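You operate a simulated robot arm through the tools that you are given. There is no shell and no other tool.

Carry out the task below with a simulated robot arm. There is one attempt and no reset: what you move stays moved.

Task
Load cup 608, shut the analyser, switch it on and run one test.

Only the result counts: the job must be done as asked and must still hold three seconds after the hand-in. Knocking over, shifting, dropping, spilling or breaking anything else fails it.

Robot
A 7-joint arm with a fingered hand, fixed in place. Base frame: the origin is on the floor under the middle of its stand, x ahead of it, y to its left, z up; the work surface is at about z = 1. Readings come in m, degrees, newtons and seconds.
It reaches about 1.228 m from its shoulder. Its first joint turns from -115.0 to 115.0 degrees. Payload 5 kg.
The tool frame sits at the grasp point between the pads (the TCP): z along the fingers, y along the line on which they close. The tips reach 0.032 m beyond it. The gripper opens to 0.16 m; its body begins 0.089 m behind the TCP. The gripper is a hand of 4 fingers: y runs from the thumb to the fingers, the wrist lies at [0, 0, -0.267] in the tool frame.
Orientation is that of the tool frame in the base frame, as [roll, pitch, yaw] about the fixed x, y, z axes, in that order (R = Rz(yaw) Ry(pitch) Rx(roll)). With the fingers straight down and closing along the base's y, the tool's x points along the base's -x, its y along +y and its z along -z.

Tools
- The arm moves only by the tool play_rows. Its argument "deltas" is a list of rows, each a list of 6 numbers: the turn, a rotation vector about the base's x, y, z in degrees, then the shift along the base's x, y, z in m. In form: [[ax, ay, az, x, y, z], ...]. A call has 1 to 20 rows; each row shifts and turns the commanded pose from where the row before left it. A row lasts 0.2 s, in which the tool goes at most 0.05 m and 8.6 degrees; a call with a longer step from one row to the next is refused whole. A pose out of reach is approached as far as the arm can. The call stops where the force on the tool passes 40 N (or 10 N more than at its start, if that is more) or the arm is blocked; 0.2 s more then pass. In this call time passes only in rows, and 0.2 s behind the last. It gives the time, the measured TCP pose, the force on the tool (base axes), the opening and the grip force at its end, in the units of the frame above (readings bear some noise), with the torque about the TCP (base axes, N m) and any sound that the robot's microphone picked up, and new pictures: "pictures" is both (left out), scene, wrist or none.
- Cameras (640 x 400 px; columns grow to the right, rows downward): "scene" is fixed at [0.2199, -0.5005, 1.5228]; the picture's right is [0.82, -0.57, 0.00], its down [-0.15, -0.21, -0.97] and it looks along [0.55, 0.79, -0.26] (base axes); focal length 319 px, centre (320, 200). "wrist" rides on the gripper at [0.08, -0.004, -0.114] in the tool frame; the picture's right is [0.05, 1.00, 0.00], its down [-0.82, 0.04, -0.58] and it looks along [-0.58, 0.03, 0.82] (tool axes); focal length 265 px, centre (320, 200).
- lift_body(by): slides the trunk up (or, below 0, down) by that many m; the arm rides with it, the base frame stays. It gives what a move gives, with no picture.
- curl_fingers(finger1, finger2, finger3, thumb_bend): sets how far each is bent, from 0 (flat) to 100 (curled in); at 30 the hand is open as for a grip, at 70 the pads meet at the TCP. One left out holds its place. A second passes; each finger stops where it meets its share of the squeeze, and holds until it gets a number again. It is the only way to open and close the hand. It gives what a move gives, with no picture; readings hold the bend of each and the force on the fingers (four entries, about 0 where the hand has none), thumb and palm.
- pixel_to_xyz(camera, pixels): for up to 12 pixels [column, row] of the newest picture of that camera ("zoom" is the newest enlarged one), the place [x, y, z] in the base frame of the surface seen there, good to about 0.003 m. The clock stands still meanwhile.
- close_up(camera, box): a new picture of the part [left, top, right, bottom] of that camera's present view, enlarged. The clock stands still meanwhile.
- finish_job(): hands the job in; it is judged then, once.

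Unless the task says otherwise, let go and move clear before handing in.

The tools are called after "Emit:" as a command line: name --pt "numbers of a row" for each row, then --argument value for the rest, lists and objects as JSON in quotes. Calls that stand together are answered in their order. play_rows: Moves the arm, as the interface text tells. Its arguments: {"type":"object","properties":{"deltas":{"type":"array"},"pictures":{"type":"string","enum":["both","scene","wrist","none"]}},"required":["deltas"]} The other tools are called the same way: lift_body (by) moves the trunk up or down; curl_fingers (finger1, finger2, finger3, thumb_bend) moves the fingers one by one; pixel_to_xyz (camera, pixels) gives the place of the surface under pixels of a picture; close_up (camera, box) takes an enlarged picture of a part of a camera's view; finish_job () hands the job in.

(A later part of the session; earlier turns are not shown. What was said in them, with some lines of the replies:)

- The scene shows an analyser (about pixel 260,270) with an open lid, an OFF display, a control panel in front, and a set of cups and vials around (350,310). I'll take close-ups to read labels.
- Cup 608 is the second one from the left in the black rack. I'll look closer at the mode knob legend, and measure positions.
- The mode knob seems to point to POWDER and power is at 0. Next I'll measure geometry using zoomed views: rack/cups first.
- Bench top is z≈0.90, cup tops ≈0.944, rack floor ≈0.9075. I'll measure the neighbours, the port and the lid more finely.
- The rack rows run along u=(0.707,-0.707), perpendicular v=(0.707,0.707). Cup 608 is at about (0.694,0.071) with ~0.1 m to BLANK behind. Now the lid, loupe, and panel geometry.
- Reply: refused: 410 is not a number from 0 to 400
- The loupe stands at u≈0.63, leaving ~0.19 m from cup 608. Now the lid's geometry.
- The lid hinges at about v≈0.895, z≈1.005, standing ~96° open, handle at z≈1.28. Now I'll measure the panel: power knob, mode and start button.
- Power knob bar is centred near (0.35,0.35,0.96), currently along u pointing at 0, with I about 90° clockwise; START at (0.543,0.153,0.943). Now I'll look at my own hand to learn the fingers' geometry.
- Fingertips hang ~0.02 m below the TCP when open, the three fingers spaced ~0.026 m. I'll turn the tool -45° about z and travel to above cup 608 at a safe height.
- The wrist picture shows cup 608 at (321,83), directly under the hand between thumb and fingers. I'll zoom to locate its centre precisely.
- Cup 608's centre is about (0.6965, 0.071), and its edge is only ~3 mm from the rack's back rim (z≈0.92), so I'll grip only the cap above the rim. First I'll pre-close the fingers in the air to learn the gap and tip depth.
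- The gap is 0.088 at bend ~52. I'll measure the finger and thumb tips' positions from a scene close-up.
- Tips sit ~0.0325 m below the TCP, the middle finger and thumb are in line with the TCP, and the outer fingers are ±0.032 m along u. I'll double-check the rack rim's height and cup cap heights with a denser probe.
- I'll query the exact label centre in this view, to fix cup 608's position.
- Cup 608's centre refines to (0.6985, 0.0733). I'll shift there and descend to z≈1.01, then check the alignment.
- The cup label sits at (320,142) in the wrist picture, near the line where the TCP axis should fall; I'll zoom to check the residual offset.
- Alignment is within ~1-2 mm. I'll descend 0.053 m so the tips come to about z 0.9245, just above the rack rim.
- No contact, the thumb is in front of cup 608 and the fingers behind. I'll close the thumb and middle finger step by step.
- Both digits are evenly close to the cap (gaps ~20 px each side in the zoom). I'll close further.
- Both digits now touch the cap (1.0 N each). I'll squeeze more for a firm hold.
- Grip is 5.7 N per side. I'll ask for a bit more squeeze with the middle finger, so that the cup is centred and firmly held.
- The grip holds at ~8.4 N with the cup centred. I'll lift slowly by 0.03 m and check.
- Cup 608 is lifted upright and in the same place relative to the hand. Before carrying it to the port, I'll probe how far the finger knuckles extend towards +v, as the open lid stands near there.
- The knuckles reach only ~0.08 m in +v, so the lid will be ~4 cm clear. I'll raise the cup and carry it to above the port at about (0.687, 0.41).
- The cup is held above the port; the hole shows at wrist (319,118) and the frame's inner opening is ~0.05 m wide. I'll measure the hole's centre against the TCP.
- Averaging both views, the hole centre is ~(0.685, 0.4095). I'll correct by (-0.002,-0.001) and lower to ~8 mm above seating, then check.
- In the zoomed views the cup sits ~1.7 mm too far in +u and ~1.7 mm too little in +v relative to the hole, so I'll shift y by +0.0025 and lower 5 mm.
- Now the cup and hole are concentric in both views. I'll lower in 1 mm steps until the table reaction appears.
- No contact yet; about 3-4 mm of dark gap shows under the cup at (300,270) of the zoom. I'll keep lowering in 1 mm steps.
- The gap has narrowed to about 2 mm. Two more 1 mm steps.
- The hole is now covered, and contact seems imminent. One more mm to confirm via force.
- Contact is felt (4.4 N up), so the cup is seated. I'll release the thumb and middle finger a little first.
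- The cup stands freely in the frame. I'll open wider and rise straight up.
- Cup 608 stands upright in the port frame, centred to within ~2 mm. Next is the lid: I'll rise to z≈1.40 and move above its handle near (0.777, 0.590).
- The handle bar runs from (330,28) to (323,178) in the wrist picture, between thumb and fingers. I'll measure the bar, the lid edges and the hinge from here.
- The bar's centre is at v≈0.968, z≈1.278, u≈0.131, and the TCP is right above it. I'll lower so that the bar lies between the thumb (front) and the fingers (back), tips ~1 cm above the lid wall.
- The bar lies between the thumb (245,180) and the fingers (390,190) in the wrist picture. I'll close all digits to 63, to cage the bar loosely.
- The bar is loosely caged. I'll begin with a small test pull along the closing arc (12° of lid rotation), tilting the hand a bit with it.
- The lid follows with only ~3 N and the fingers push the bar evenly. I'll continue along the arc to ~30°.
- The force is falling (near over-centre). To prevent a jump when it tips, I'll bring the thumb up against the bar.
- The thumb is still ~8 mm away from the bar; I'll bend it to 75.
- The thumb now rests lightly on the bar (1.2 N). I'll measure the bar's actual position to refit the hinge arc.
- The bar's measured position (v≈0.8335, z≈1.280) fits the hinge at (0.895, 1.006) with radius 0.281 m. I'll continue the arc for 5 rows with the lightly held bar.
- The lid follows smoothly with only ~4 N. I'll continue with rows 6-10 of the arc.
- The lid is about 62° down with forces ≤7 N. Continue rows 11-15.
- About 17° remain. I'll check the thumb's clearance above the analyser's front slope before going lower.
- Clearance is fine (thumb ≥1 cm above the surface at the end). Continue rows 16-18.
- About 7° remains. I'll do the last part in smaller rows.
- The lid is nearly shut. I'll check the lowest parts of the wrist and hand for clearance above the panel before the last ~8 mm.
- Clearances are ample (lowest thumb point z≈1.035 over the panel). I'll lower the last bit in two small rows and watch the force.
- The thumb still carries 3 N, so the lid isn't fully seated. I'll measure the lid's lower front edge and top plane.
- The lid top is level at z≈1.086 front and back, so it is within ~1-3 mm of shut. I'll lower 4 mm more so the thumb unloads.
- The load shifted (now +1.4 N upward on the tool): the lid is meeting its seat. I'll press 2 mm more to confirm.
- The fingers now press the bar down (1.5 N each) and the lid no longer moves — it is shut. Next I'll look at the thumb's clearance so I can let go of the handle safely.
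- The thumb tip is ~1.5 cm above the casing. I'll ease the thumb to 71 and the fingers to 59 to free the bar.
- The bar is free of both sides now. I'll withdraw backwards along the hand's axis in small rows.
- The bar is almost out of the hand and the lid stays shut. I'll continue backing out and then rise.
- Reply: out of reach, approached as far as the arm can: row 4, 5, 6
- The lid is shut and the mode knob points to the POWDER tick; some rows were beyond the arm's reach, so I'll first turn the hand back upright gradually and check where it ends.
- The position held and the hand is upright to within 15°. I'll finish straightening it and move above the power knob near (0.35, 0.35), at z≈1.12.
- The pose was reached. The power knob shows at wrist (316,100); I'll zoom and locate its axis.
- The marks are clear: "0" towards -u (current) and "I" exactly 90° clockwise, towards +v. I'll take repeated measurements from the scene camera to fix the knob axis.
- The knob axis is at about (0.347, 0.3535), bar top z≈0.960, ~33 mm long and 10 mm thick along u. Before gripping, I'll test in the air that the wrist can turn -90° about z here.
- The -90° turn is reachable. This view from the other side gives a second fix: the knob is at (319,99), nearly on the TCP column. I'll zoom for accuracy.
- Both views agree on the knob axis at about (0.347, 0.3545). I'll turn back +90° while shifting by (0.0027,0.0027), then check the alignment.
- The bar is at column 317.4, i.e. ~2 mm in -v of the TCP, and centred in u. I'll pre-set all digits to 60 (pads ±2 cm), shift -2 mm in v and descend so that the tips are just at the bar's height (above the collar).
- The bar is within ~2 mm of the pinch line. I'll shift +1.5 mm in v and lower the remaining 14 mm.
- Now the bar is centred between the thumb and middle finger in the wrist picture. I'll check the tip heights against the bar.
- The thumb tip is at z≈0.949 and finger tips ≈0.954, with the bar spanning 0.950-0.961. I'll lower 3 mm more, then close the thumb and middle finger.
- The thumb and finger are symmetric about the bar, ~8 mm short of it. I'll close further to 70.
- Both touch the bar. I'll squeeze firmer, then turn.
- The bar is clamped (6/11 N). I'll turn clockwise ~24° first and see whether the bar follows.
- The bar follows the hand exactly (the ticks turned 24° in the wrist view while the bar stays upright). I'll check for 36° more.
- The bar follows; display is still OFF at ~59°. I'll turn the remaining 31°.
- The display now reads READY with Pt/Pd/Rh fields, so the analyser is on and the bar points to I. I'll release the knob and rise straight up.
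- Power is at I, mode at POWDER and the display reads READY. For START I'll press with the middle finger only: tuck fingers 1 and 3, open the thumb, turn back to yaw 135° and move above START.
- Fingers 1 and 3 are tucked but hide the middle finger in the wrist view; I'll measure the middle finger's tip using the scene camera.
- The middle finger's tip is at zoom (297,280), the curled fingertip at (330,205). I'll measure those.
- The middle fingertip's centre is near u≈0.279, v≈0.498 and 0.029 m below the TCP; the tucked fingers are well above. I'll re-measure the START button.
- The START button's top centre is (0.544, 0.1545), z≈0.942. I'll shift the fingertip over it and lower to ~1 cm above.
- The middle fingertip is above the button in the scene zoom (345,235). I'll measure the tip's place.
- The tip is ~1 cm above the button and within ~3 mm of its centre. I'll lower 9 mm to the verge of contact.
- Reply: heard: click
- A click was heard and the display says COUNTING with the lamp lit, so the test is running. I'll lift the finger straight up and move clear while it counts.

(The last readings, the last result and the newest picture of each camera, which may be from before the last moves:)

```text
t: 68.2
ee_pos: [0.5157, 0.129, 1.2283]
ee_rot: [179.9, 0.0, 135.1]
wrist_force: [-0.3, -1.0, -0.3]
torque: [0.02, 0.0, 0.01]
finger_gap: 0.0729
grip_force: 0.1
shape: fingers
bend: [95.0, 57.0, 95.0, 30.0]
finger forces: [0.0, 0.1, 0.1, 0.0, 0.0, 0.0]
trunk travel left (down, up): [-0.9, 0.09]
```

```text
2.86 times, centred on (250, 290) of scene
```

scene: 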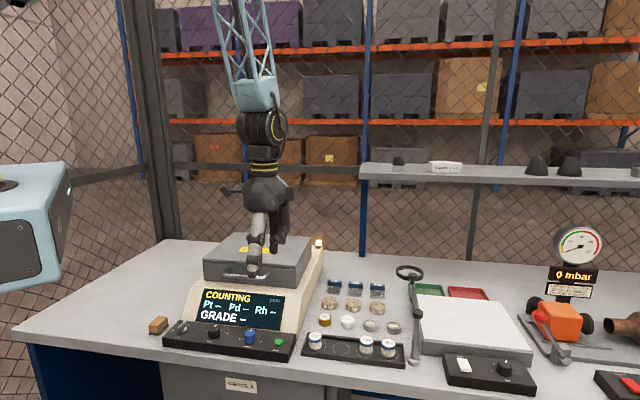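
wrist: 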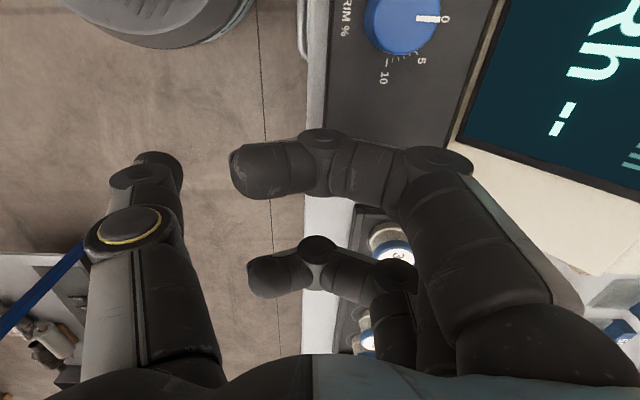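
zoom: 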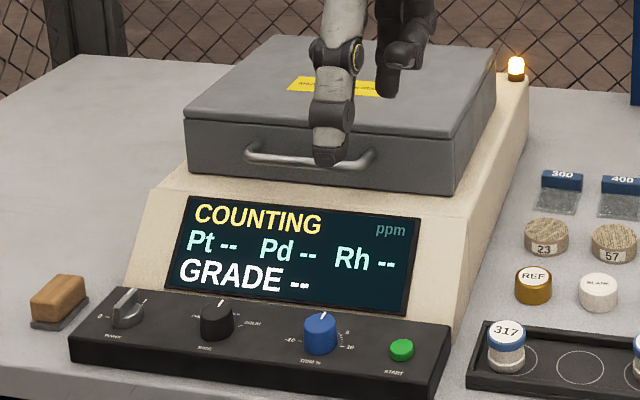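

Still COUNTING, with the button free. I'll raise the arm further clear and let time pass.

Emit:
play_rows --pt "0 0 0 0 0 0.04" --pt "0 0 0 0 0 0.045" --pt "0 0 0 0 0 0.045" --pt "0 0 0 0 0 0.04" --pt "0 0 0 0 0 0.02" --pictures "none"

Emit:
curl_fingers --finger1 30 --finger2 30 --finger3 30 --thumb_bend 30

Emit:
play_rows --pt "0 0 0 0 0 0" --pt "0 0 0 0 0 0" --pt "0 0 0 0 0 0" --pt "0 0 0 0 0 0" --pt "0 0 0 0 0 0" --pt "0 0 0 0 0 0" --pt "0 0 0 0 0 0" --pt "0 0 0 0 0 0" --pt "0 0 0 0 0 0" --pt "0 0 0 0 0 0"

Emit:
close_up --camera "scene" --box '[160, 220, 340, 360]'

```text
t: 69.4
ee_pos: [0.5167, 0.1279, 1.4192]
ee_rot: [179.8, 0.0, 135.0]
wrist_force: [0.0, -0.3, 0.5]
torque: [0.0, -0.02, -0.02]
finger_gap: 0.0728
grip_force: 0.0
shape: fingers
bend: [95.0, 57.0, 95.0, 30.0]
finger forces: [0.0, 0.0, 0.0, 0.1, 0.0, 0.0]
trunk travel left (down, up): [-0.9, 0.09]
```

```text
t: 70.4
ee_pos: [0.5173, 0.1275, 1.4187]
ee_rot: [179.8, 0.0, 135.0]
wrist_force: [0.3, -0.3, -0.7]
torque: [-0.03, -0.04, 0.02]
finger_gap: 0.1701
grip_force: 0.2
shape: fingers
bend: [30.0, 30.0, 30.0, 30.0]
finger forces: [0.1, 0.0, 0.1, 0.1, 0.1, 0.0]
trunk travel left (down, up): [-0.9, 0.09]
```

```text
t: 72.6
ee_pos: [0.5154, 0.1279, 1.4182]
ee_rot: [179.9, 0.1, 135.0]
wrist_force: [0.1, 0.0, -0.4]
torque: [0.01, 0.0, 0.04]
finger_gap: 0.1699
grip_force: 0.1
shape: fingers
bend: [30.0, 30.0, 30.0, 30.0]
finger forces: [0.1, 0.1, 0.0, 0.0, 0.1, 0.0]
trunk travel left (down, up): [-0.9, 0.09]
```

scene: 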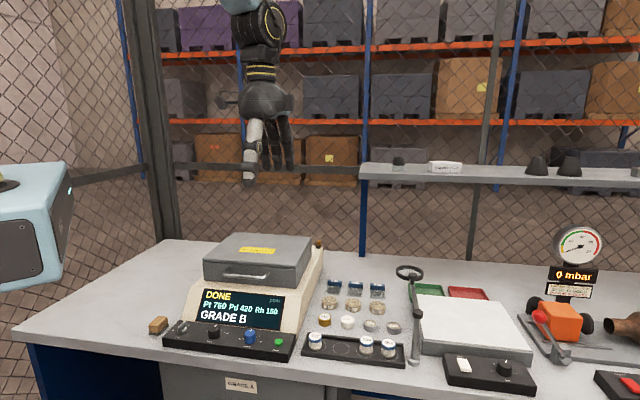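
wrist: 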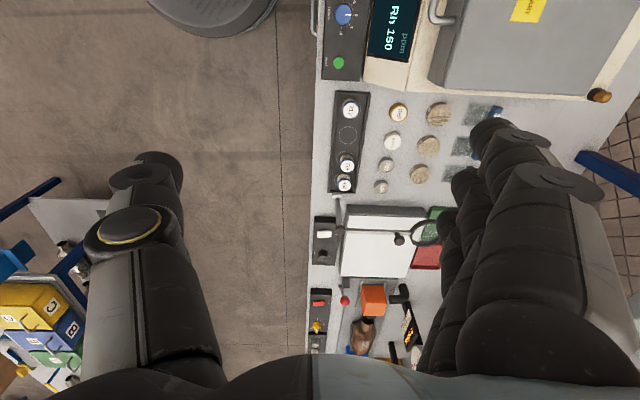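

```text
2.86 times, centred on (250, 290) of scene
```

zoom: 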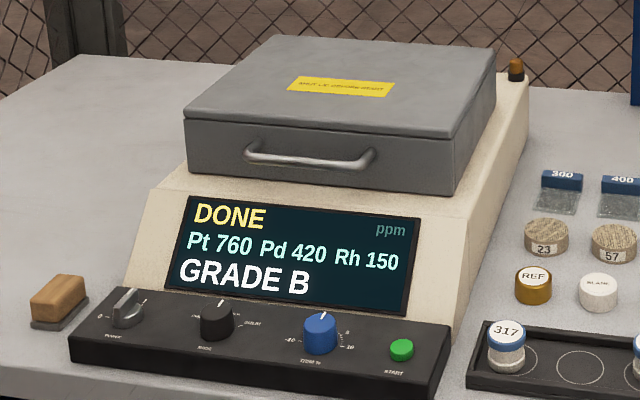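

The display reads DONE (Pt 760, Pd 420, Rh 150, GRADE B). The lid is shut, power is at I, and the other cups and objects stand where they were, with the hand open and clear. I'll hand in the job.

Emit:
finish_job

```text
The job is handed in.
```

The job is done and handed in. Cup 608 is in the analyser, the lid is shut, the power is on, and one test ran to completion.

- **Result on the display:** DONE, Pt 760, Pd 420 and Rh 150 ppm, GRADE B.
- **Settings:** I left the mode knob where it was, at POWDER, and did not touch the trim knob, which is set slightly above zero (about +3 %).
- **Surroundings:** the other cups and objects looked unmoved in the last picture. The hand was open and clear when I handed in.
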